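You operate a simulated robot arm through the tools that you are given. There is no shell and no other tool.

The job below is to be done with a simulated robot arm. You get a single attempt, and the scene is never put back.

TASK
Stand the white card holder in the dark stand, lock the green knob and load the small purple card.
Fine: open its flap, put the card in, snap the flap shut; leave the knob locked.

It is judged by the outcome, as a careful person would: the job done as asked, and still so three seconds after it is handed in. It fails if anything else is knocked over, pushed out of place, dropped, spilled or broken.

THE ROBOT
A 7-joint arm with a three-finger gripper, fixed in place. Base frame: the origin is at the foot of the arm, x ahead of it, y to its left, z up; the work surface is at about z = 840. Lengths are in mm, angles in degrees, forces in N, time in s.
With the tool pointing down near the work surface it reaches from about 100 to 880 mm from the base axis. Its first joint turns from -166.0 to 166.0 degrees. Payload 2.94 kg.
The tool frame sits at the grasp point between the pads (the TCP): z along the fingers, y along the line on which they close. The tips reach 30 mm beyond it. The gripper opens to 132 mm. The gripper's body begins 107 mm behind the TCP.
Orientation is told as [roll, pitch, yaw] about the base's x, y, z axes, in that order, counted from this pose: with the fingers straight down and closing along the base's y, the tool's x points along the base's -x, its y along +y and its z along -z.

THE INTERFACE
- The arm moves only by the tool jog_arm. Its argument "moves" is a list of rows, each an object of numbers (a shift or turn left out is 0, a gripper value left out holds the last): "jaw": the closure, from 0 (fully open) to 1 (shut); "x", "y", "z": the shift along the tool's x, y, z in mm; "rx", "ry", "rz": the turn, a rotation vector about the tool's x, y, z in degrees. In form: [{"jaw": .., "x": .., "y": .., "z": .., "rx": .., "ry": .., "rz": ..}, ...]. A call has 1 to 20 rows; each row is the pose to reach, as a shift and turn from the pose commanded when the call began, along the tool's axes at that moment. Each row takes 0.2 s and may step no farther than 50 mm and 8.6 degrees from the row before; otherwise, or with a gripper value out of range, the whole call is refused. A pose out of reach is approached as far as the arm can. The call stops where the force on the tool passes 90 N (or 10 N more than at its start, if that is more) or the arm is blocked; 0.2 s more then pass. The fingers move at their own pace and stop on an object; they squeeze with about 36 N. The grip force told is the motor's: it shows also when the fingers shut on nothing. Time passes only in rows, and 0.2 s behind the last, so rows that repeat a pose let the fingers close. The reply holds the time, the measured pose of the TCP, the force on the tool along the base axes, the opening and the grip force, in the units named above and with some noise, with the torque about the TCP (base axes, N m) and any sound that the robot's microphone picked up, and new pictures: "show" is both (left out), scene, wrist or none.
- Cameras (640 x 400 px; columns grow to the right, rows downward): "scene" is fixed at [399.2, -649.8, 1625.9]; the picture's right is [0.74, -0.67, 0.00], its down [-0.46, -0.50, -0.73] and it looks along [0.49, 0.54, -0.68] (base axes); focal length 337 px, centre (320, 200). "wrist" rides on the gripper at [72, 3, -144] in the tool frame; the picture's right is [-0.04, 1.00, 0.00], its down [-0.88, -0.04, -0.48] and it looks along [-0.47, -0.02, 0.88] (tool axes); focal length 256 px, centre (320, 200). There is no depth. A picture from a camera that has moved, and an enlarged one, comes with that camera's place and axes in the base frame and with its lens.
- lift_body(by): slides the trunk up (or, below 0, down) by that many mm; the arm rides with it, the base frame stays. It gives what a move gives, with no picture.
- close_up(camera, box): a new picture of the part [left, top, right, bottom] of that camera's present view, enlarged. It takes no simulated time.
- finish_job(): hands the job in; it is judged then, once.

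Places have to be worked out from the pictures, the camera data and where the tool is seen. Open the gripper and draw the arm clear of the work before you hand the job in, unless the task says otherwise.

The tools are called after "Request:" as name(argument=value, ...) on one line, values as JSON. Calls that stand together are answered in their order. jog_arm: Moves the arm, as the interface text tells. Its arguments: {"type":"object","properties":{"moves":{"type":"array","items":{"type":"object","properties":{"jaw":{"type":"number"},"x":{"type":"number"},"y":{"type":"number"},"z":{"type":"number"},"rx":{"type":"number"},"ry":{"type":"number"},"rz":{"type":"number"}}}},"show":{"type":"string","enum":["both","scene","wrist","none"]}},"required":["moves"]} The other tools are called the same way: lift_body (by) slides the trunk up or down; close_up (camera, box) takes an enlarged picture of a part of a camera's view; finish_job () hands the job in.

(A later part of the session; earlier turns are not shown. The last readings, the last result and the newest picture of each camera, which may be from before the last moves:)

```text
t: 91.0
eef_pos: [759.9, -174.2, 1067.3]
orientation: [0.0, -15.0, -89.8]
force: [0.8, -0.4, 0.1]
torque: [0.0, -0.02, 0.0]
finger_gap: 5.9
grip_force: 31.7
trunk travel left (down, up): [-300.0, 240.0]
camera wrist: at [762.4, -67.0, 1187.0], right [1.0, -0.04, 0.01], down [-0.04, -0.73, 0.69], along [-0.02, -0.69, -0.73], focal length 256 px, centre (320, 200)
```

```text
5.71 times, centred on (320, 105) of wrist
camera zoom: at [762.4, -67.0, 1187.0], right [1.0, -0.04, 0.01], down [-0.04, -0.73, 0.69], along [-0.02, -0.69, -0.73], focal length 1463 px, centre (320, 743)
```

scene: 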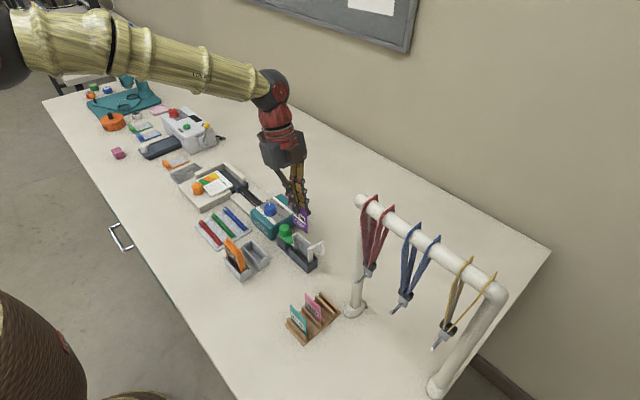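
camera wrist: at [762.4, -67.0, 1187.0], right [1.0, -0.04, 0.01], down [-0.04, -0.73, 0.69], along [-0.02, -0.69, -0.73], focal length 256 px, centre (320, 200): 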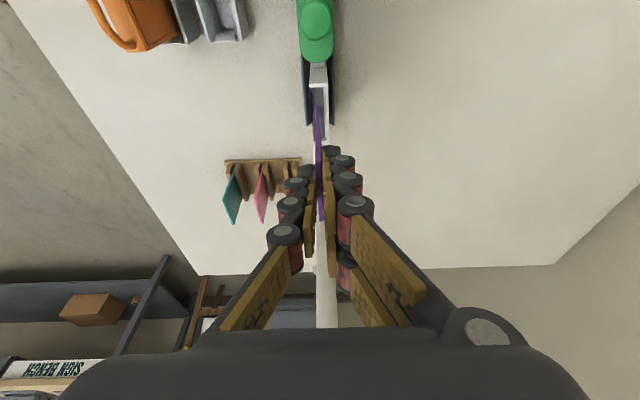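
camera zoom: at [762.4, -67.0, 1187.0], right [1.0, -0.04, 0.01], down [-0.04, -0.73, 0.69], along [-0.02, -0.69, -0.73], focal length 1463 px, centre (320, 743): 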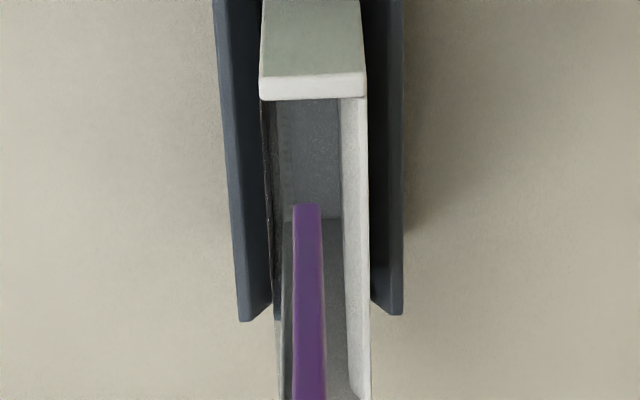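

The card measures ~54 mm wide and essentially level, aligned in x; it needs about -1.3 mm in y. Lowering its bottom edge to just above the pocket's rim to compare directly.

Request:
jog_arm(moves=[{"x": 2.5, "z": 11}, {"x": 5, "z": 22}, {"x": 7.3, "z": 32.2}, {"x": 7.3, "z": 32.2}])

Request:
close_up(camera="wrist", box=[290, 50, 350, 150])

Request:
close_up(camera="scene", box=[285, 210, 325, 260])

```text
t: 92.0
eef_pos: [760.3, -179.0, 1034.0]
orientation: [0.0, -15.0, -89.8]
force: [0.3, -0.7, -0.4]
torque: [-0.01, -0.03, -0.02]
finger_gap: 5.9
grip_force: 32.2
trunk travel left (down, up): [-300.0, 240.0]
camera wrist: at [762.6, -71.4, 1154.1], right [1.0, -0.04, 0.01], down [-0.04, -0.73, 0.69], along [-0.02, -0.69, -0.73], focal length 256 px, centre (320, 200)
```

scene: 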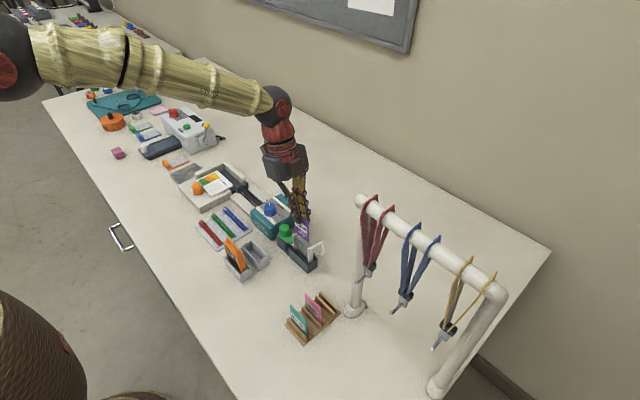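
wrist: 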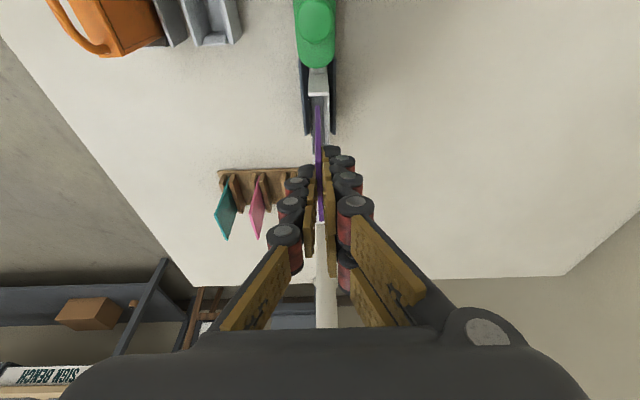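

```text
4.00 times, centred on (320, 100) of wrist
camera zoom: at [762.6, -71.4, 1154.1], right [1.0, -0.04, 0.01], down [-0.04, -0.73, 0.69], along [-0.02, -0.69, -0.73], focal length 1024 px, centre (320, 600)
```

zoom: 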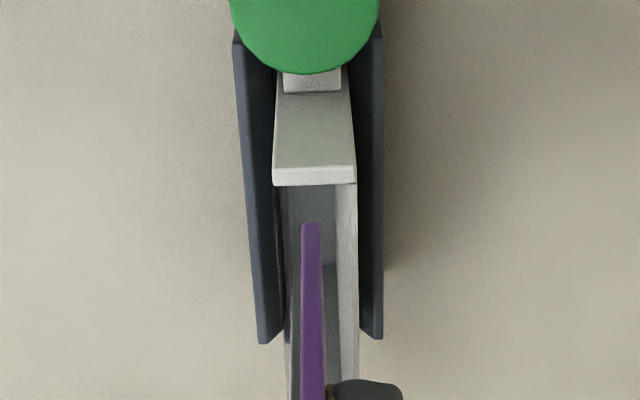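

```text
8.00 times, centred on (305, 235) of scene
camera zoom: at [399.2, -649.8, 1625.9], right [0.74, -0.67, 0.0], down [-0.46, -0.5, -0.73], along [0.49, 0.54, -0.68], focal length 2698 px, centre (440, -80)
```

zoom: 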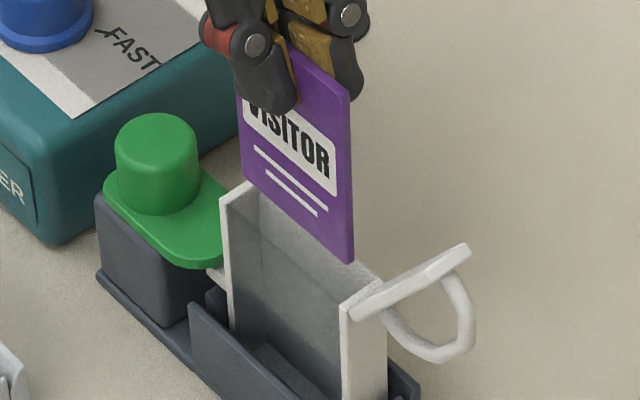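

At rim height the card is ~2–3 mm too far toward -y (both cameras agree). Shifting +2.6 mm in y and lowering 4 mm.

Request:
jog_arm(moves=[{"x": 1.8, "z": 1.6}, {"x": 3.55, "z": 3.2}, {"x": 3.55, "z": 3.2}, {"x": 3.55, "z": 3.2}])

Request:
close_up(camera="wrist", box=[300, 60, 340, 130])

Request:
close_up(camera="scene", box=[288, 220, 318, 250])

```text
t: 93.0
eef_pos: [761.4, -176.6, 1029.9]
orientation: [-0.1, -15.1, -89.9]
force: [-0.6, 0.5, -0.6]
torque: [0.0, 0.02, 0.01]
finger_gap: 6.1
grip_force: 32.0
trunk travel left (down, up): [-300.0, 240.0]
camera wrist: at [762.9, -68.8, 1150.2], right [1.0, -0.04, 0.01], down [-0.04, -0.73, 0.69], along [-0.02, -0.69, -0.73], focal length 256 px, centre (320, 200)
```

scene: 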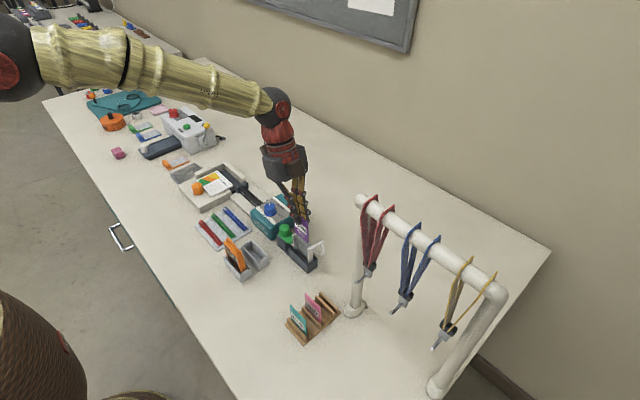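
wrist: 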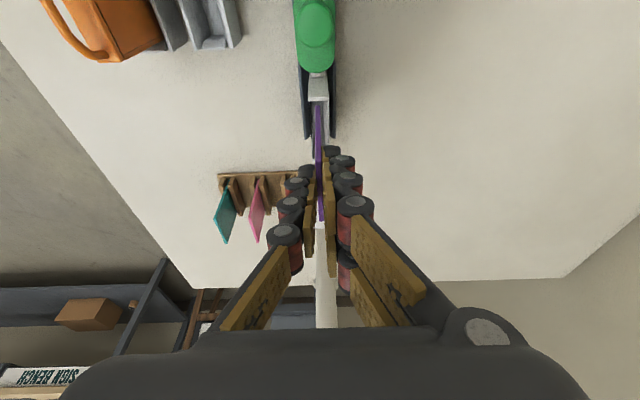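

```text
5.71 times, centred on (320, 95) of wrist
camera zoom: at [762.9, -68.8, 1150.2], right [1.0, -0.04, 0.01], down [-0.04, -0.73, 0.69], along [-0.02, -0.69, -0.73], focal length 1463 px, centre (320, 800)
```

zoom: 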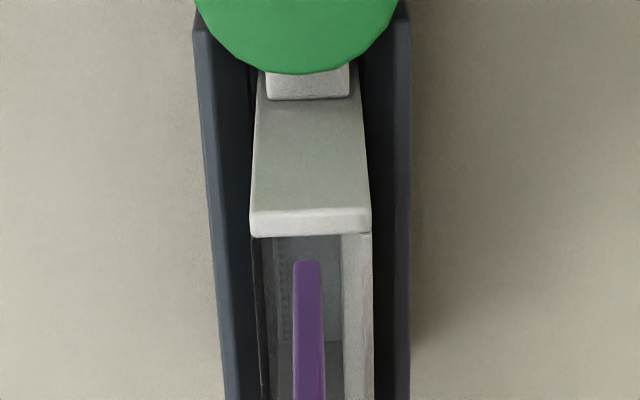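

```text
13.33 times, centred on (303, 235) of scene
camera zoom: at [399.2, -649.8, 1625.9], right [0.74, -0.67, 0.0], down [-0.46, -0.5, -0.73], along [0.49, 0.54, -0.68], focal length 4497 px, centre (547, -267)
```

zoom: 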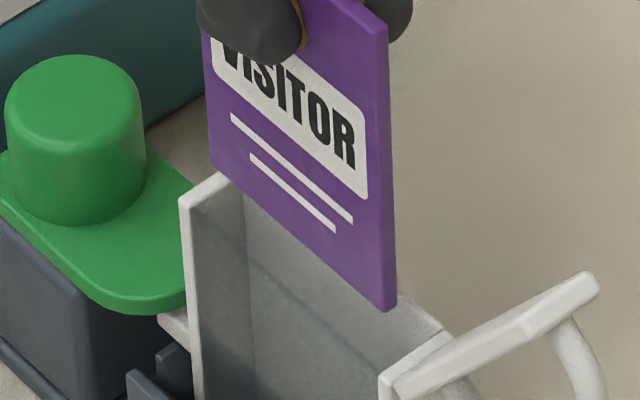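

Gap at the +y side is ~2.3 mm of a total ~2.6 mm play, so I'll shift +1 mm more in y and lower gently 8 mm, watching for contact.

Request:
jog_arm(moves=[{"x": 1, "z": -0.3}, {"x": 1.5, "z": 1.7}, {"x": 2, "z": 3.6}, {"x": 2.5, "z": 5.5}, {"x": 3, "z": 7.5}, {"x": 3, "z": 7.5}])

Request:
close_up(camera="wrist", box=[300, 60, 340, 130])

Request:
close_up(camera="scene", box=[288, 220, 318, 250])

```text
t: 94.4
eef_pos: [759.3, -174.8, 1021.8]
orientation: [0.0, -15.0, -89.7]
force: [0.2, 1.0, -0.2]
torque: [0.0, -0.01, -0.01]
finger_gap: 6.1
grip_force: 31.6
trunk travel left (down, up): [-300.0, 240.0]
camera wrist: at [761.9, -67.6, 1142.2], right [1.0, -0.04, 0.01], down [-0.04, -0.73, 0.69], along [-0.02, -0.69, -0.73], focal length 256 px, centre (320, 200)
```

scene: 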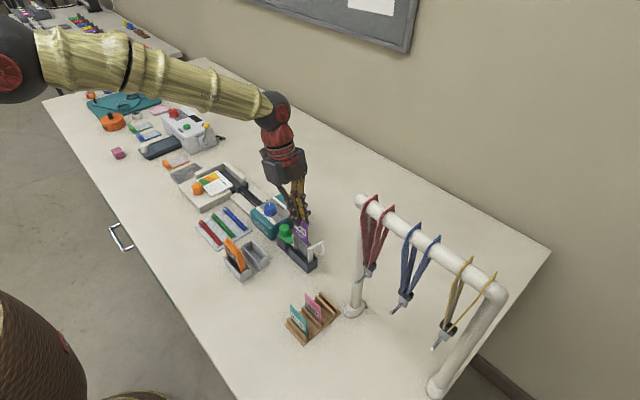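
wrist: 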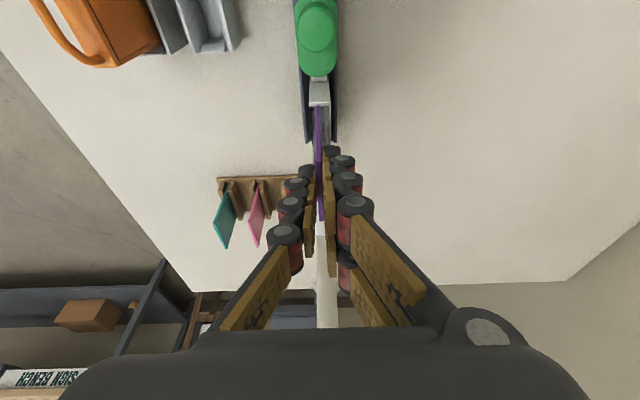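

```text
5.71 times, centred on (320, 95) of wrist
camera zoom: at [761.9, -67.6, 1142.2], right [1.0, -0.04, 0.01], down [-0.04, -0.73, 0.69], along [-0.02, -0.69, -0.73], focal length 1463 px, centre (320, 800)
```

zoom: 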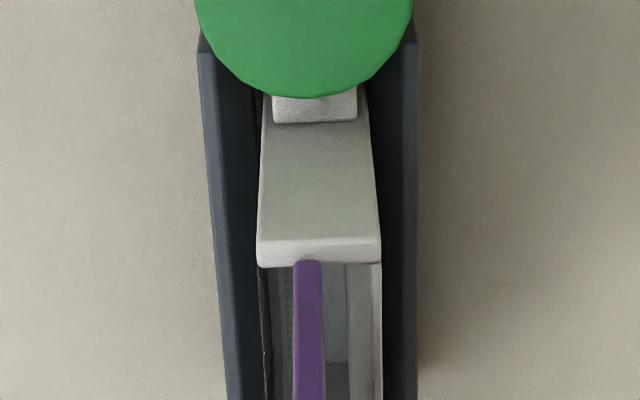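

```text
13.33 times, centred on (303, 235) of scene
camera zoom: at [399.2, -649.8, 1625.9], right [0.74, -0.67, 0.0], down [-0.46, -0.5, -0.73], along [0.49, 0.54, -0.68], focal length 4497 px, centre (547, -267)
```

zoom: 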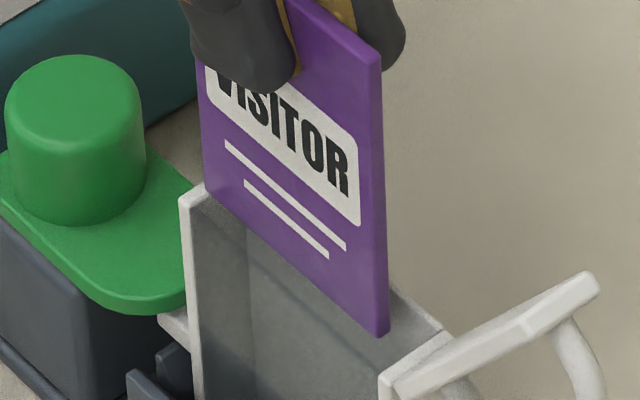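

The pictures are ambiguous on whether the corner is inside or just above the +y wall. A gentle 3 mm further descent will tell by force.

Request:
jog_arm(moves=[{"x": 0.26, "z": 0.97}, {"x": 0.52, "z": 1.93}, {"x": 0.78, "z": 2.9}, {"x": 0.78, "z": 2.9}])

Request:
close_up(camera="wrist", box=[305, 70, 335, 130])

Request:
close_up(camera="scene", box=[288, 220, 318, 250])

```text
t: 95.4
eef_pos: [759.9, -174.0, 1021.3]
orientation: [0.3, -15.2, -89.9]
force: [-0.7, 0.6, 14.7]
torque: [0.33, 0.04, -0.01]
finger_gap: 5.9
grip_force: 31.3
trunk travel left (down, up): [-300.0, 240.0]
camera wrist: at [761.4, -68.0, 1141.3], right [1.0, -0.04, 0.01], down [-0.04, -0.73, 0.69], along [-0.02, -0.69, -0.73], focal length 256 px, centre (320, 200)
```

scene: 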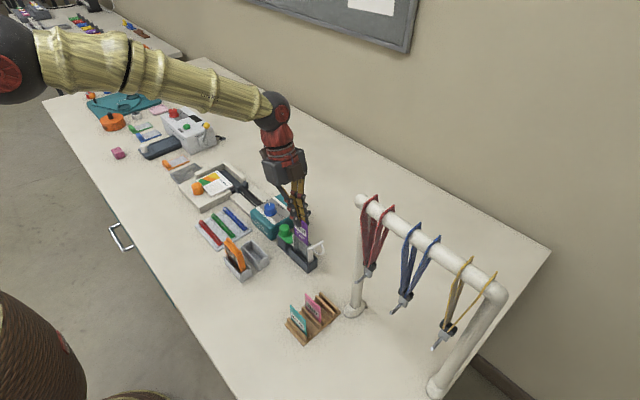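
wrist: 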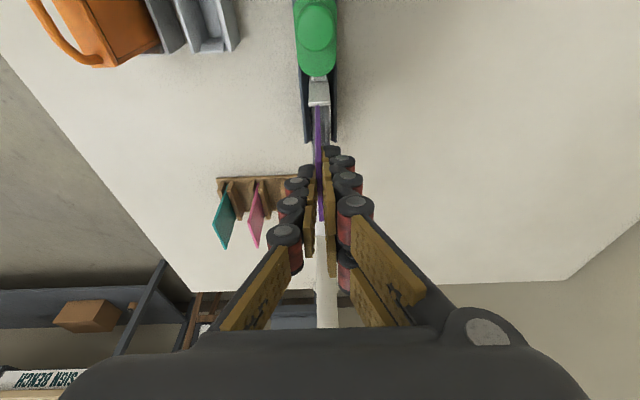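

```text
6.67 times, centred on (320, 100) of wrist
camera zoom: at [761.4, -68.0, 1141.3], right [1.0, -0.04, 0.01], down [-0.04, -0.73, 0.69], along [-0.02, -0.69, -0.73], focal length 1707 px, centre (320, 867)
```

zoom: 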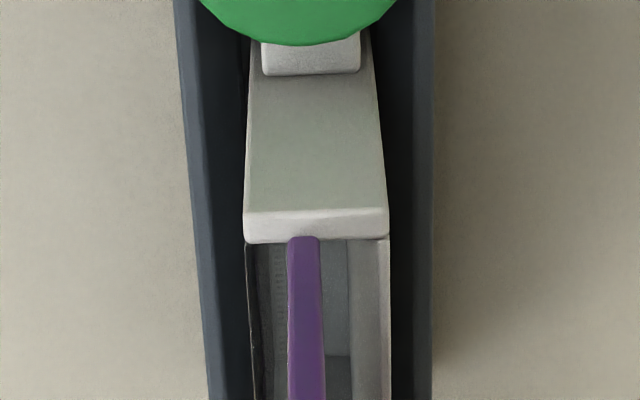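

```text
13.33 times, centred on (303, 235) of scene
camera zoom: at [399.2, -649.8, 1625.9], right [0.74, -0.67, 0.0], down [-0.46, -0.5, -0.73], along [0.49, 0.54, -0.68], focal length 4497 px, centre (547, -267)
```

zoom: 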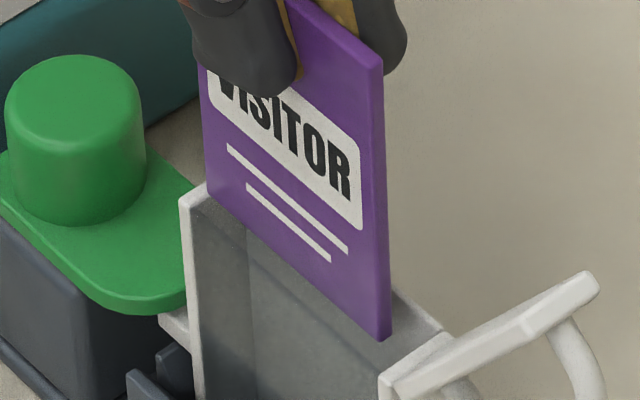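

Contact: 15 N with the reaction at the +y side, so the card's corner is on the +y wall (card bottom = TCP − 85 mm; edge at -155.5 vs inner wall -156.5). Raising, shifting -2.4 mm in y and lowering again.

Request:
jog_arm(moves=[{"x": -1, "z": -3.9}, {"x": -2.2, "z": -3.6}, {"x": -3.36, "z": -3.24}, {"x": -3.36, "z": -3.24}, {"x": -2.8, "z": -1.2}, {"x": -2.3, "z": 0.7}, {"x": -1.8, "z": 2.6}, {"x": -1.3, "z": 4.5}, {"x": -0.8, "z": 6.4}, {"x": -0.8, "z": 6.4}])

Request:
close_up(camera="wrist", box=[305, 70, 335, 130])

Request:
close_up(camera="scene", box=[288, 220, 318, 250])

```text
t: 97.6
eef_pos: [759.9, -177.3, 1013.4]
orientation: [-0.1, -15.1, -89.8]
force: [0.3, 0.3, -0.1]
torque: [-0.02, 0.01, -0.03]
finger_gap: 5.9
grip_force: 31.7
trunk travel left (down, up): [-300.0, 240.0]
camera wrist: at [762.7, -70.2, 1133.0], right [1.0, -0.04, 0.01], down [-0.04, -0.73, 0.69], along [-0.02, -0.69, -0.73], focal length 256 px, centre (320, 200)
```

scene: 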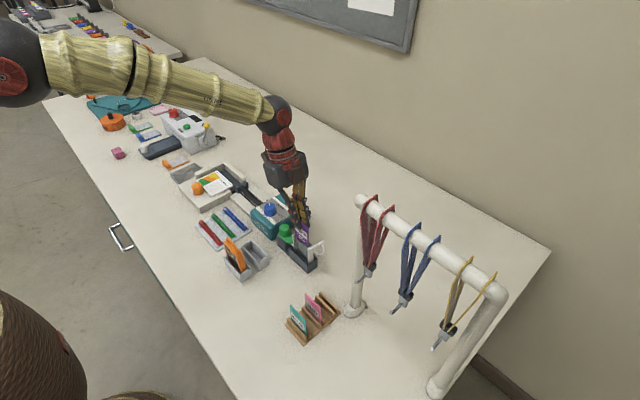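
wrist: 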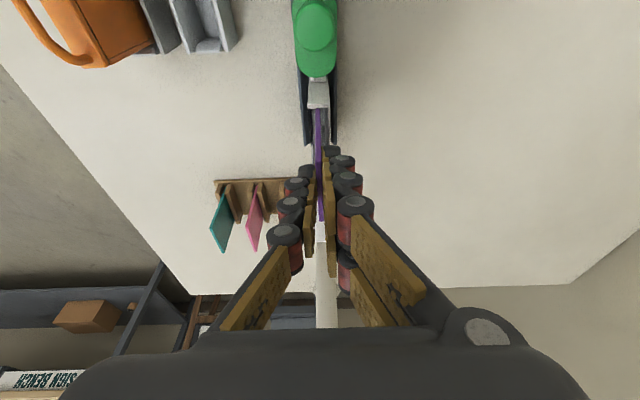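

```text
6.67 times, centred on (320, 100) of wrist
camera zoom: at [762.7, -70.2, 1133.0], right [1.0, -0.04, 0.01], down [-0.04, -0.73, 0.69], along [-0.02, -0.69, -0.73], focal length 1707 px, centre (320, 867)
```

zoom: 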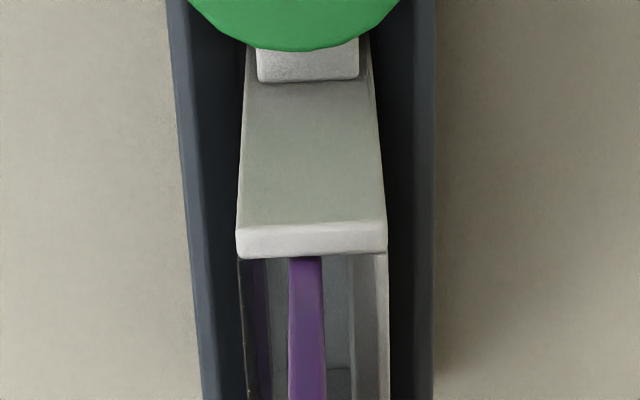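

```text
13.33 times, centred on (303, 235) of scene
camera zoom: at [399.2, -649.8, 1625.9], right [0.74, -0.67, 0.0], down [-0.46, -0.5, -0.73], along [0.49, 0.54, -0.68], focal length 4497 px, centre (547, -267)
```

zoom: 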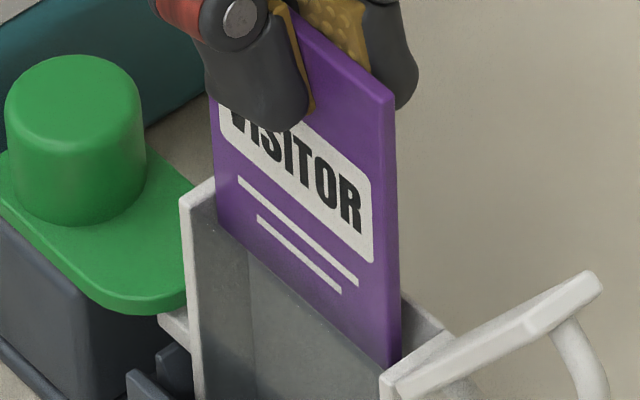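

It's inside the pocket with no contact force. Lowering further until the fingertips are just above the rim.

Request:
jog_arm(moves=[{"x": 1.3, "z": 4.8}, {"x": 2.6, "z": 9.7}, {"x": 3.9, "z": 14.5}, {"x": 5.2, "z": 19.3}, {"x": 5.2, "z": 19.3}], show="none")

```text
t: 98.8
eef_pos: [759.3, -177.5, 994.0]
orientation: [0.1, -15.0, -89.8]
force: [0.2, -0.1, -0.1]
torque: [-0.04, 0.01, 0.03]
finger_gap: 5.9
grip_force: 31.7
trunk travel left (down, up): [-300.0, 240.0]
```

Request:
jog_arm(moves=[{"x": 1.3, "z": 4.8}, {"x": 2.6, "z": 9.7}, {"x": 3.9, "z": 14.5}, {"x": 5.0, "z": 18.5}, {"x": 5.0, "z": 18.5}])

Request:
close_up(camera="wrist", box=[290, 70, 350, 170])

Request:
close_up(camera="scene", box=[280, 215, 325, 260])

```text
t: 100.0
eef_pos: [758.0, -177.2, 973.0]
orientation: [0.0, -14.8, -89.9]
force: [-0.7, 0.8, 0.5]
torque: [-0.05, 0.0, -0.01]
finger_gap: 6.0
grip_force: 32.1
trunk travel left (down, up): [-300.0, 240.0]
camera wrist: at [760.3, -69.8, 1094.1], right [1.0, -0.04, 0.01], down [-0.04, -0.73, 0.69], along [-0.02, -0.69, -0.73], focal length 256 px, centre (320, 200)
```

scene: 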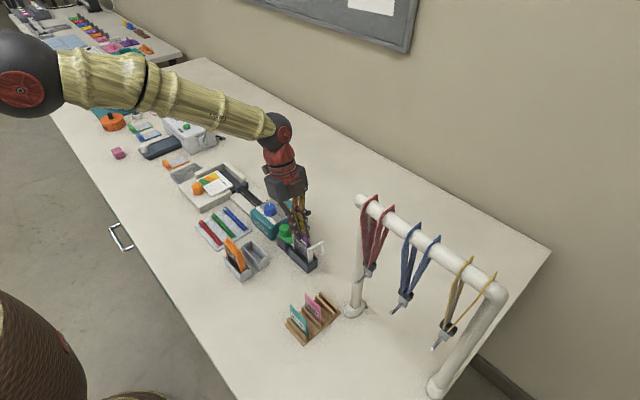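
wrist: 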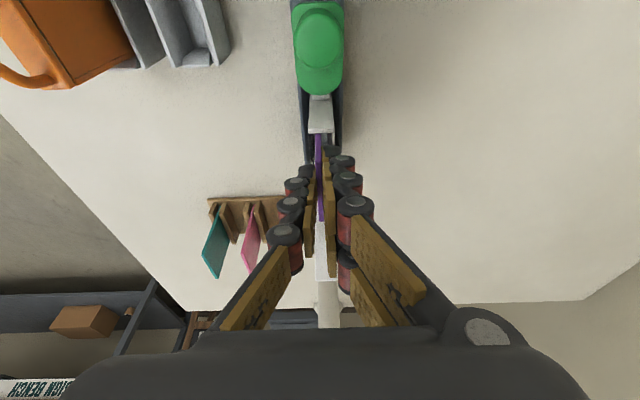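

```text
4.00 times, centred on (320, 120) of wrist
camera zoom: at [760.3, -69.8, 1094.1], right [1.0, -0.04, 0.01], down [-0.04, -0.73, 0.69], along [-0.02, -0.69, -0.73], focal length 1024 px, centre (320, 520)
```

zoom: 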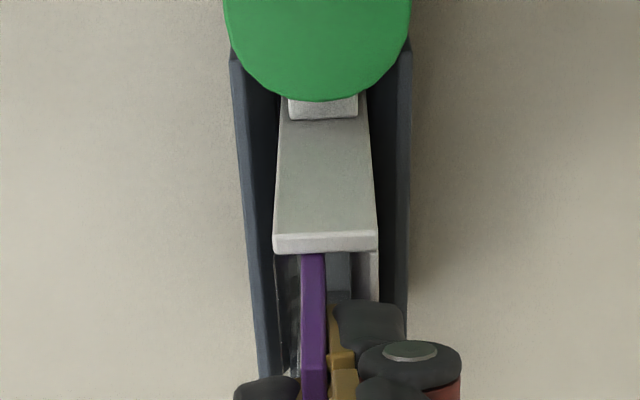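

```text
8.89 times, centred on (302, 238) of scene
camera zoom: at [399.2, -649.8, 1625.9], right [0.74, -0.67, 0.0], down [-0.46, -0.5, -0.73], along [0.49, 0.54, -0.68], focal length 2998 px, centre (476, -133)
```

zoom: 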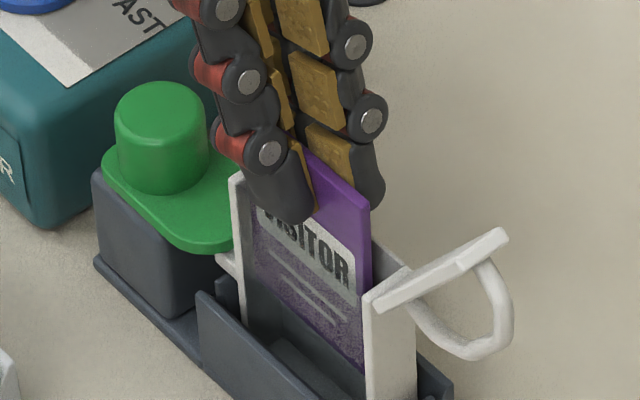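

The card is deep in the pocket and the fingertips are at the rim. Opening to let it slide down.

Request:
jog_arm(moves=[{"jaw": 0.85}, {"jaw": 0.8}, {"jaw": 0.8}, {"jaw": 0.8}])

Request:
close_up(camera="wrist", box=[290, 70, 350, 170])

Request:
close_up(camera="scene", box=[280, 215, 325, 260])

```text
t: 101.0
eef_pos: [757.9, -176.5, 974.9]
orientation: [0.0, -15.0, -89.8]
force: [-0.8, 0.0, 0.6]
torque: [-0.03, -0.03, 0.0]
finger_gap: 26.6
grip_force: 0.1
trunk travel left (down, up): [-300.0, 240.0]
camera wrist: at [760.3, -69.8, 1094.3], right [1.0, -0.04, 0.01], down [-0.04, -0.73, 0.69], along [-0.02, -0.69, -0.73], focal length 256 px, centre (320, 200)
```

scene: 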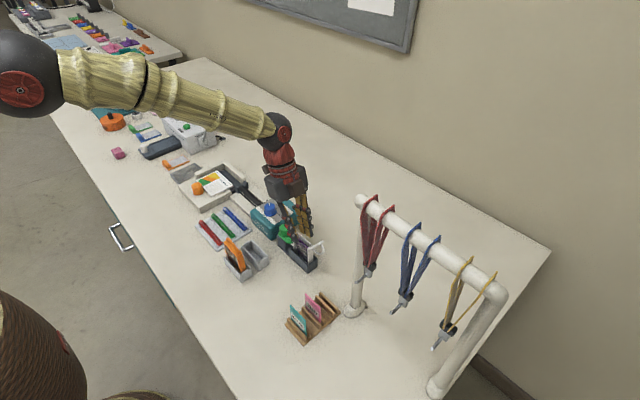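
wrist: 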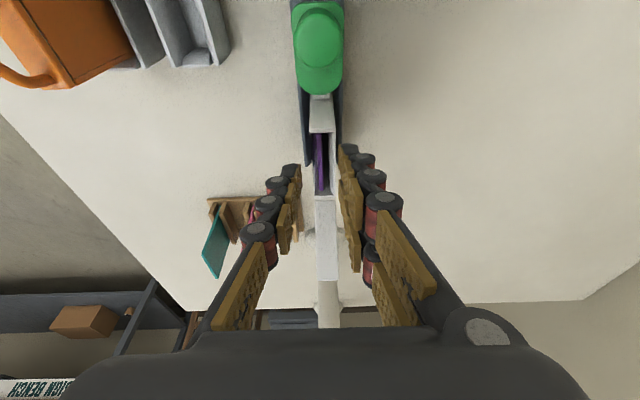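

```text
4.00 times, centred on (320, 120) of wrist
camera zoom: at [760.3, -69.8, 1094.3], right [1.0, -0.04, 0.01], down [-0.04, -0.73, 0.69], along [-0.02, -0.69, -0.73], focal length 1024 px, centre (320, 520)
```

zoom: 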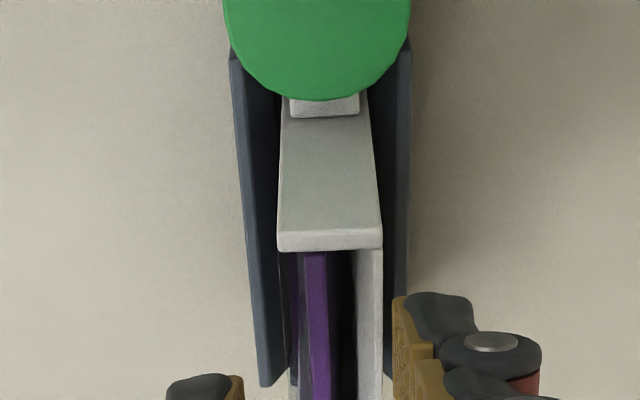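

```text
8.89 times, centred on (302, 238) of scene
camera zoom: at [399.2, -649.8, 1625.9], right [0.74, -0.67, 0.0], down [-0.46, -0.5, -0.73], along [0.49, 0.54, -0.68], focal length 2998 px, centre (476, -133)
```

zoom: 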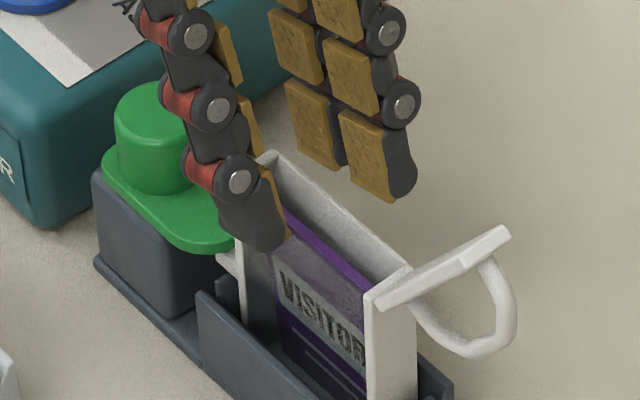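

The card dropped fully into the pocket, label to the front. Now the flap: it rests ~126° open, its tip near (y -258, z 987). I'll rise, close the fingers and pass over to its -y side.

Request:
jog_arm(moves=[{"x": -6.5, "z": -24.2}, {"x": -13, "z": -48.3}, {"x": -19.4, "y": 2, "z": -72.5}, {"x": -55.1, "y": 2, "z": -62.9, "jaw": 1}, {"x": -91.9, "y": 2, "z": -53.1, "jaw": 1}, {"x": -128.1, "y": 2, "z": -43.4, "jaw": 1}, {"x": -128.1, "y": 2, "z": -43.4, "jaw": 1}])

Request:
close_up(camera="wrist", box=[260, 40, 380, 180])

Request:
close_up(camera="scene", box=[275, 205, 355, 285])

```text
t: 102.6
eef_pos: [763.0, -289.6, 1048.4]
orientation: [-0.1, -15.0, -89.8]
force: [-0.5, -0.2, 0.6]
torque: [-0.01, -0.02, -0.01]
finger_gap: 0.0
grip_force: 28.7
trunk travel left (down, up): [-300.0, 240.0]
camera wrist: at [765.7, -183.1, 1169.2], right [1.0, -0.04, 0.01], down [-0.04, -0.73, 0.69], along [-0.02, -0.69, -0.73], focal length 256 px, centre (320, 200)
```

scene: 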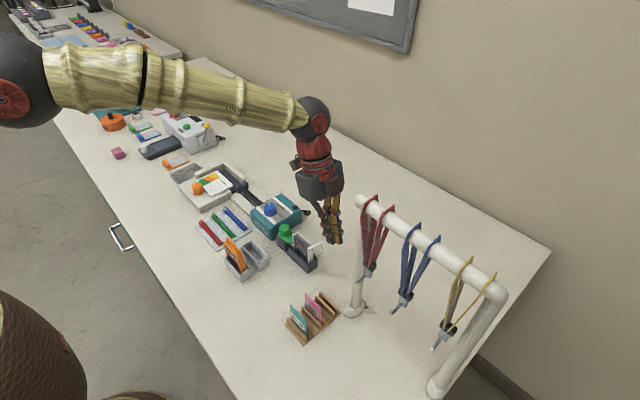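
wrist: 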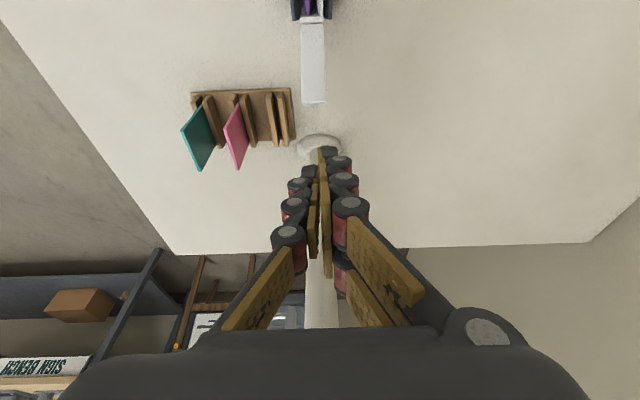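

```text
2.86 times, centred on (320, 110) of wrist
camera zoom: at [765.7, -183.1, 1169.2], right [1.0, -0.04, 0.01], down [-0.04, -0.73, 0.69], along [-0.02, -0.69, -0.73], focal length 731 px, centre (320, 457)
```

zoom: 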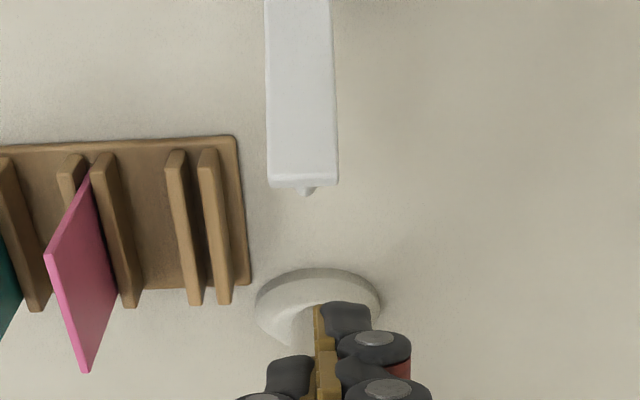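

```text
5.00 times, centred on (315, 245) of scene
camera zoom: at [399.2, -649.8, 1625.9], right [0.74, -0.67, 0.0], down [-0.46, -0.5, -0.73], along [0.49, 0.54, -0.68], focal length 1686 px, centre (345, -25)
```

zoom: 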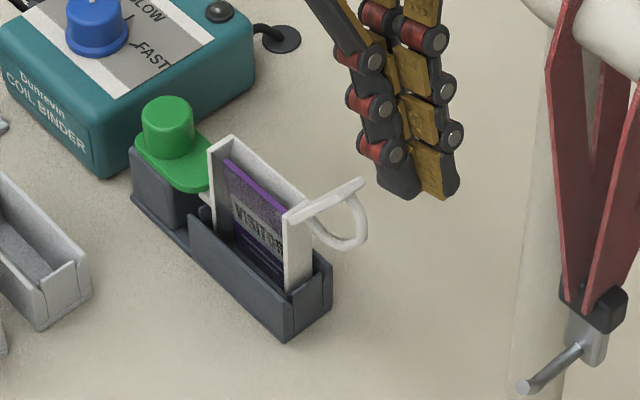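

The lid tip is at about (760, -260, 987). Shifting x by -8 so the leading finger lines up with the lid, then descending on its outer side to tip z≈970.

Request:
jog_arm(moves=[{"x": 4, "y": -8, "z": 14.5}, {"x": 8, "y": -8, "z": 29}, {"x": 11.7, "y": -8, "z": 43.5}, {"x": 11.7, "y": -8, "z": 43.5}])

Request:
close_up(camera="wrist", box=[260, 40, 380, 180])

Request:
close_up(camera="scene", box=[285, 215, 345, 275])

```text
t: 103.6
eef_pos: [754.3, -289.6, 1002.1]
orientation: [0.0, -15.1, -89.8]
force: [0.9, 0.5, -0.4]
torque: [-0.02, -0.01, 0.02]
finger_gap: 0.1
grip_force: 28.4
trunk travel left (down, up): [-300.0, 240.0]
camera wrist: at [757.5, -182.9, 1121.9], right [1.0, -0.04, 0.01], down [-0.04, -0.73, 0.69], along [-0.02, -0.69, -0.73], focal length 256 px, centre (320, 200)
```

scene: 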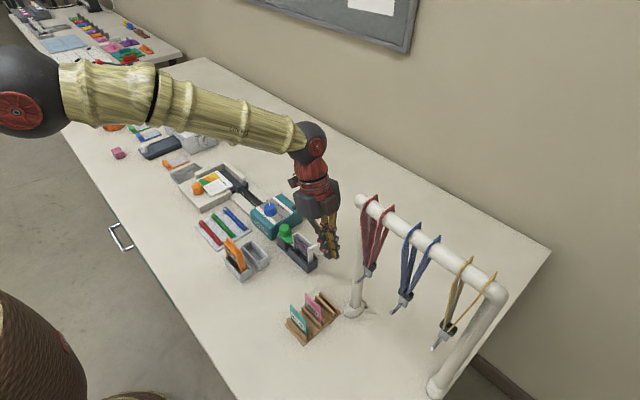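
wrist: 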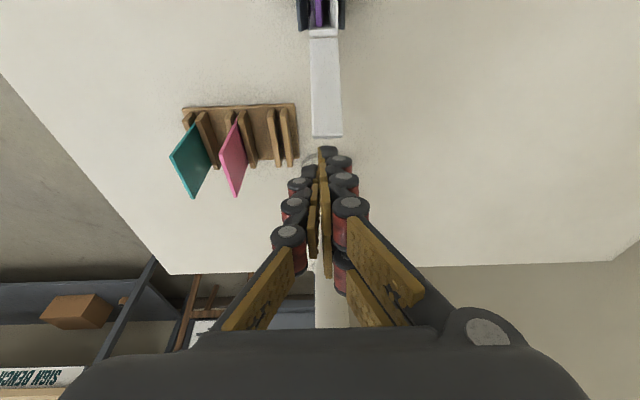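

```text
2.86 times, centred on (320, 110) of wrist
camera zoom: at [757.5, -182.9, 1121.9], right [1.0, -0.04, 0.01], down [-0.04, -0.73, 0.69], along [-0.02, -0.69, -0.73], focal length 731 px, centre (320, 457)
```

zoom: 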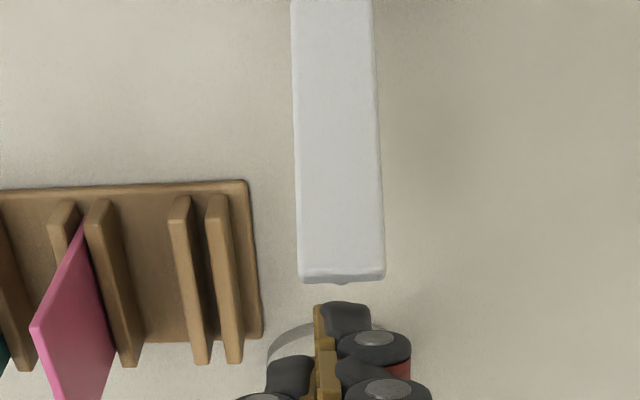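

```text
6.67 times, centred on (315, 245) of scene
camera zoom: at [399.2, -649.8, 1625.9], right [0.74, -0.67, 0.0], down [-0.46, -0.5, -0.73], along [0.49, 0.54, -0.68], focal length 2248 px, centre (353, -100)
```

zoom: 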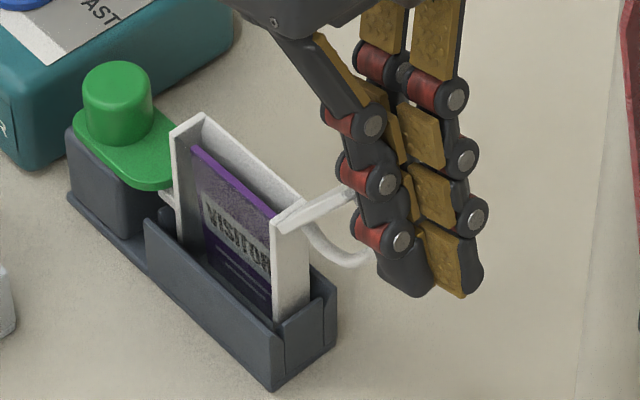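

Positioned on the outer side. Sweeping toward +y in small steps to bring the flap up.

Request:
jog_arm(moves=[{"x": 4.8, "z": -1.3}, {"x": 9.7, "z": -2.6}, {"x": 14.5, "z": -3.9}, {"x": 19.3, "z": -5.2}, {"x": 24.2, "z": -6.5}, {"x": 24.2, "z": -6.5}])

Request:
close_up(camera="wrist", box=[260, 40, 380, 180])

Request:
close_up(camera="scene", box=[280, 210, 340, 270])

```text
t: 105.0
eef_pos: [754.1, -269.5, 1008.6]
orientation: [0.4, -15.1, -90.0]
force: [0.9, -27.7, 25.9]
torque: [-0.36, -0.18, -0.2]
finger_gap: 0.0
grip_force: 28.4
trunk travel left (down, up): [-300.0, 240.0]
camera wrist: at [755.9, -162.7, 1128.3], right [1.0, -0.04, 0.02], down [-0.04, -0.72, 0.69], along [-0.01, -0.69, -0.73], focal length 256 px, centre (320, 200)
```

scene: 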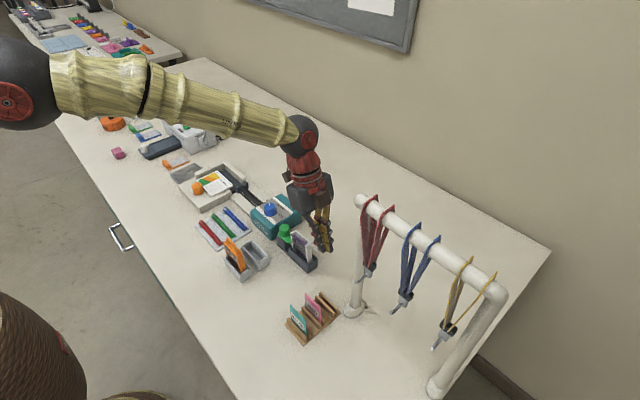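
wrist: 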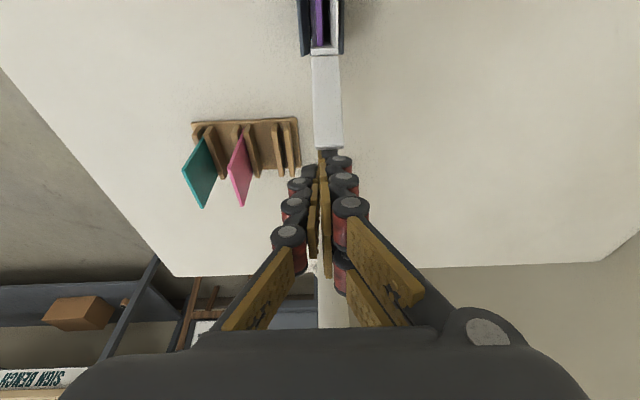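

```text
2.86 times, centred on (320, 110) of wrist
camera zoom: at [755.9, -162.7, 1128.3], right [1.0, -0.04, 0.02], down [-0.04, -0.72, 0.69], along [-0.01, -0.69, -0.73], focal length 731 px, centre (320, 457)
```

zoom: 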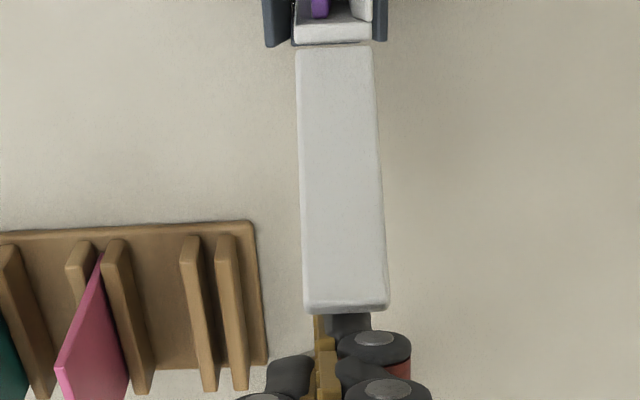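

```text
6.67 times, centred on (310, 240) of scene
camera zoom: at [399.2, -649.8, 1625.9], right [0.74, -0.67, 0.0], down [-0.46, -0.5, -0.73], along [0.49, 0.54, -0.68], focal length 2248 px, centre (387, -67)
```

zoom: 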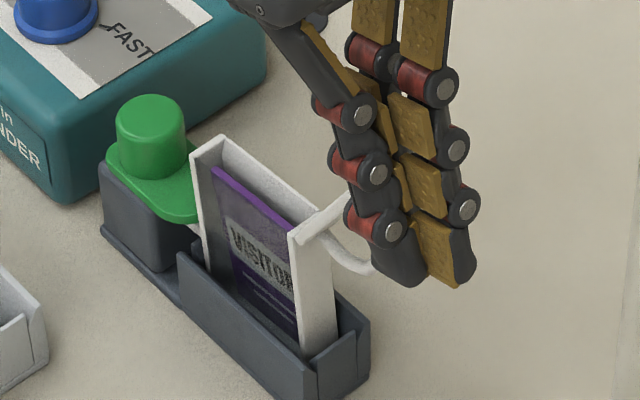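

The finger is bearing on the handle's leg and pushing the wrong way (28 N), so I stop here. Better: open the fingers ~9 mm so the 6 mm handle passes between them and they push on the lid plate itself on both sides. Backing off first.

Request:
jog_arm(moves=[{"x": -8, "z": 2.1}, {"x": -19, "z": 5}, {"x": -21, "y": 6, "z": 5.6, "jaw": 0.932}, {"x": -21, "y": 6, "z": 5.6, "jaw": 0.932}, {"x": -21, "y": 6, "z": 5.6, "jaw": 0.932}])

Request:
close_up(camera="wrist", box=[260, 40, 380, 180])

Request:
close_up(camera="scene", box=[280, 210, 340, 270])

```text
t: 106.2
eef_pos: [759.8, -284.6, 1002.4]
orientation: [0.0, -15.0, -89.8]
force: [-0.7, 0.7, 1.0]
torque: [0.01, 0.02, 0.01]
finger_gap: 8.9
grip_force: 0.0
trunk travel left (down, up): [-300.0, 240.0]
camera wrist: at [762.6, -178.4, 1123.5], right [1.0, -0.04, 0.01], down [-0.04, -0.73, 0.69], along [-0.02, -0.69, -0.73], focal length 256 px, centre (320, 200)
```

scene: 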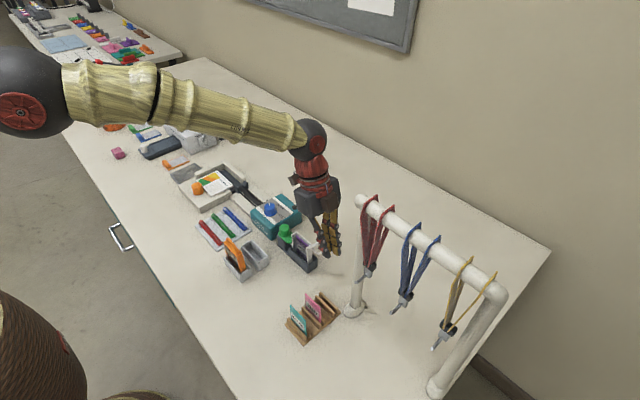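
wrist: 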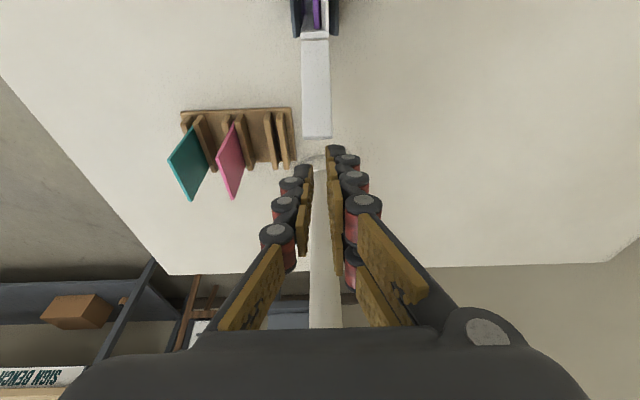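

```text
2.86 times, centred on (320, 110) of wrist
camera zoom: at [762.6, -178.4, 1123.5], right [1.0, -0.04, 0.01], down [-0.04, -0.73, 0.69], along [-0.02, -0.69, -0.73], focal length 731 px, centre (320, 457)
```

zoom: 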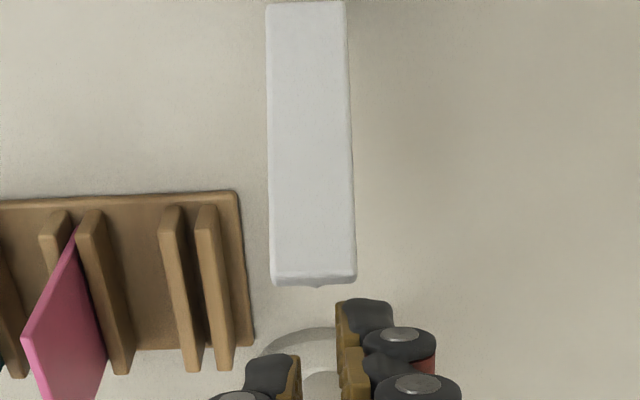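

```text
6.67 times, centred on (310, 240) of scene
camera zoom: at [399.2, -649.8, 1625.9], right [0.74, -0.67, 0.0], down [-0.46, -0.5, -0.73], along [0.49, 0.54, -0.68], focal length 2248 px, centre (387, -67)
```

zoom: 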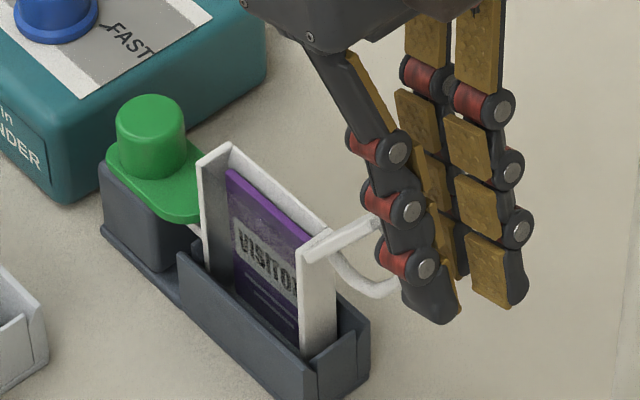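

The handle lines up with the gap between the fingers, with both sides overlapping the lid plate. Sweeping toward +y again.

Request:
jog_arm(moves=[{"x": 4.8, "z": -1.3}, {"x": 9.7, "z": -2.6}, {"x": 14.5, "z": -3.9}, {"x": 19.3, "z": -5.2}, {"x": 19.3, "z": -5.2}])

Request:
close_up(camera="wrist", box=[260, 40, 380, 180])

Request:
close_up(camera="scene", box=[280, 210, 340, 270])

```text
t: 107.4
eef_pos: [759.3, -265.3, 1002.3]
orientation: [0.0, -15.1, -89.8]
force: [0.1, -0.1, -0.5]
torque: [0.02, 0.0, -0.04]
finger_gap: 8.8
grip_force: 0.2
trunk travel left (down, up): [-300.0, 240.0]
camera wrist: at [762.7, -159.5, 1122.8], right [1.0, -0.04, 0.01], down [-0.04, -0.73, 0.69], along [-0.02, -0.69, -0.73], focal length 256 px, centre (320, 200)
```

scene: 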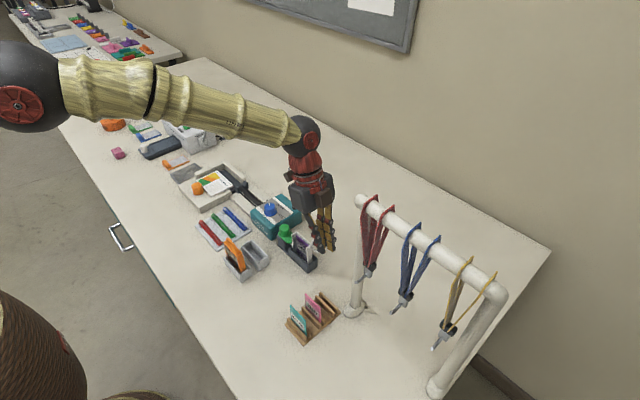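
wrist: 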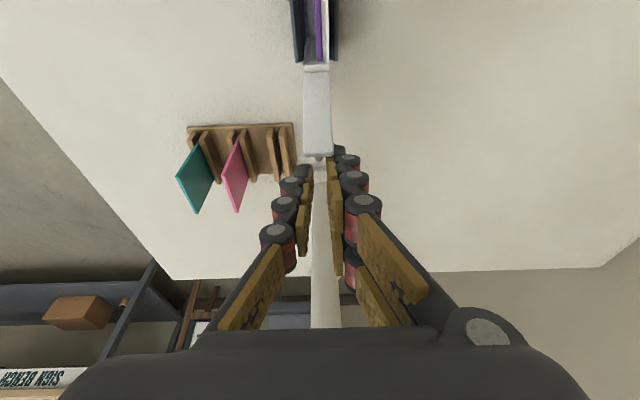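

```text
2.86 times, centred on (320, 110) of wrist
camera zoom: at [762.7, -159.5, 1122.8], right [1.0, -0.04, 0.01], down [-0.04, -0.73, 0.69], along [-0.02, -0.69, -0.73], focal length 731 px, centre (320, 457)
```

zoom: 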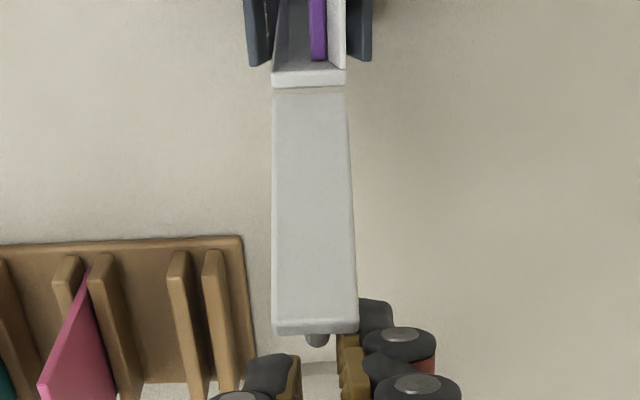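

```text
6.67 times, centred on (310, 240) of scene
camera zoom: at [399.2, -649.8, 1625.9], right [0.74, -0.67, 0.0], down [-0.46, -0.5, -0.73], along [0.49, 0.54, -0.68], focal length 2248 px, centre (387, -67)
```

zoom: 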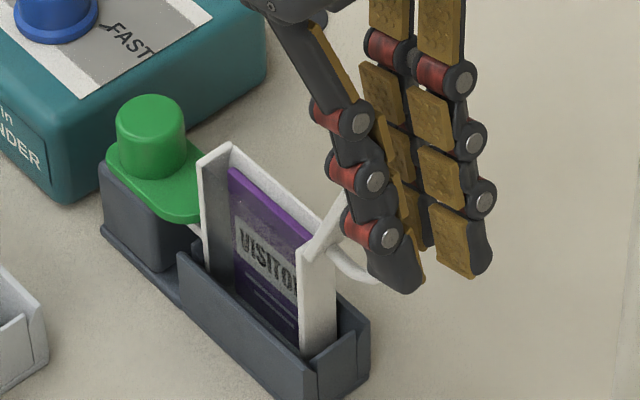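

The lid is rising with no force. Continuing.

Request:
jog_arm(moves=[{"x": 4.8, "z": -1.3}, {"x": 9.7, "z": -2.6}, {"x": 14.5, "z": -3.9}, {"x": 19.3, "z": -5.2}, {"x": 24.2, "z": -6.5}, {"x": 24.2, "z": -6.5}])

Request:
close_up(camera="wrist", box=[260, 40, 380, 180])

Request:
close_up(camera="scene", box=[280, 210, 340, 270])

```text
t: 108.8
eef_pos: [759.2, -241.4, 1004.3]
orientation: [0.0, -15.0, -89.8]
force: [-0.9, 0.4, 0.0]
torque: [0.0, -0.01, 0.01]
finger_gap: 8.9
grip_force: 0.1
trunk travel left (down, up): [-300.0, 240.0]
camera wrist: at [762.6, -134.5, 1124.3], right [1.0, -0.04, 0.01], down [-0.04, -0.73, 0.69], along [-0.02, -0.69, -0.73], focal length 256 px, centre (320, 200)
```

scene: 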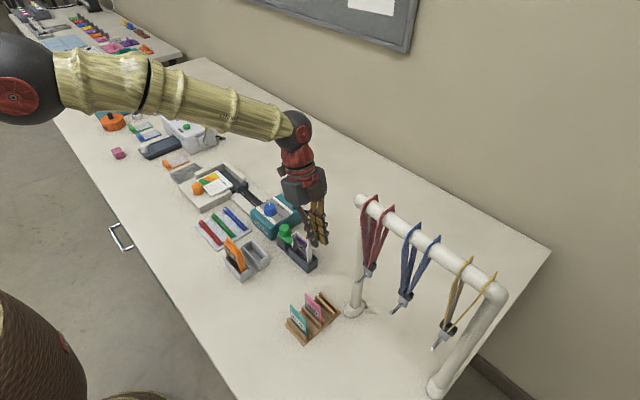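
wrist: 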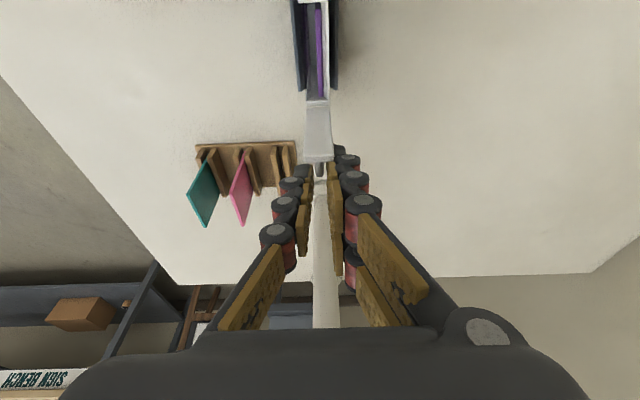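

```text
2.86 times, centred on (320, 110) of wrist
camera zoom: at [762.6, -134.5, 1124.3], right [1.0, -0.04, 0.01], down [-0.04, -0.73, 0.69], along [-0.02, -0.69, -0.73], focal length 731 px, centre (320, 457)
```

zoom: 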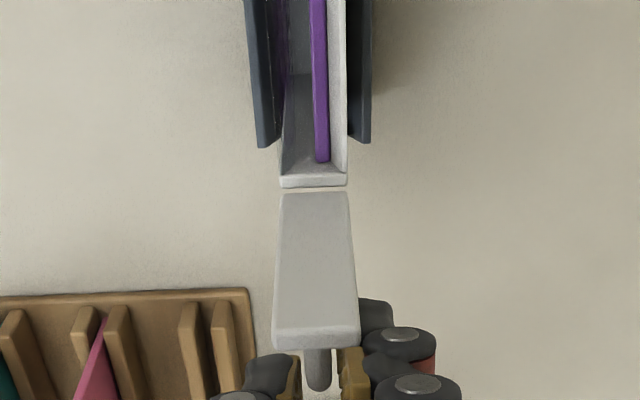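

```text
6.67 times, centred on (310, 240) of scene
camera zoom: at [399.2, -649.8, 1625.9], right [0.74, -0.67, 0.0], down [-0.46, -0.5, -0.73], along [0.49, 0.54, -0.68], focal length 2248 px, centre (387, -67)
```

zoom: 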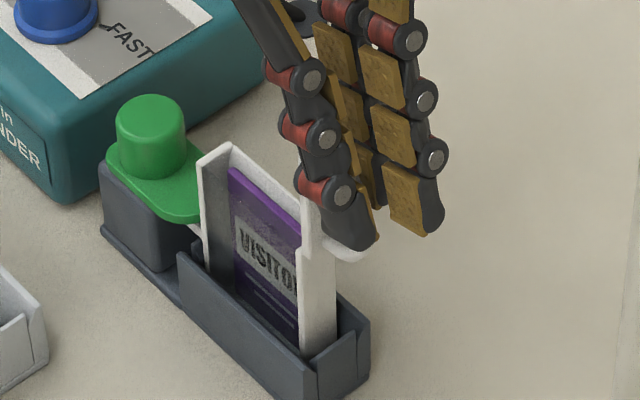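

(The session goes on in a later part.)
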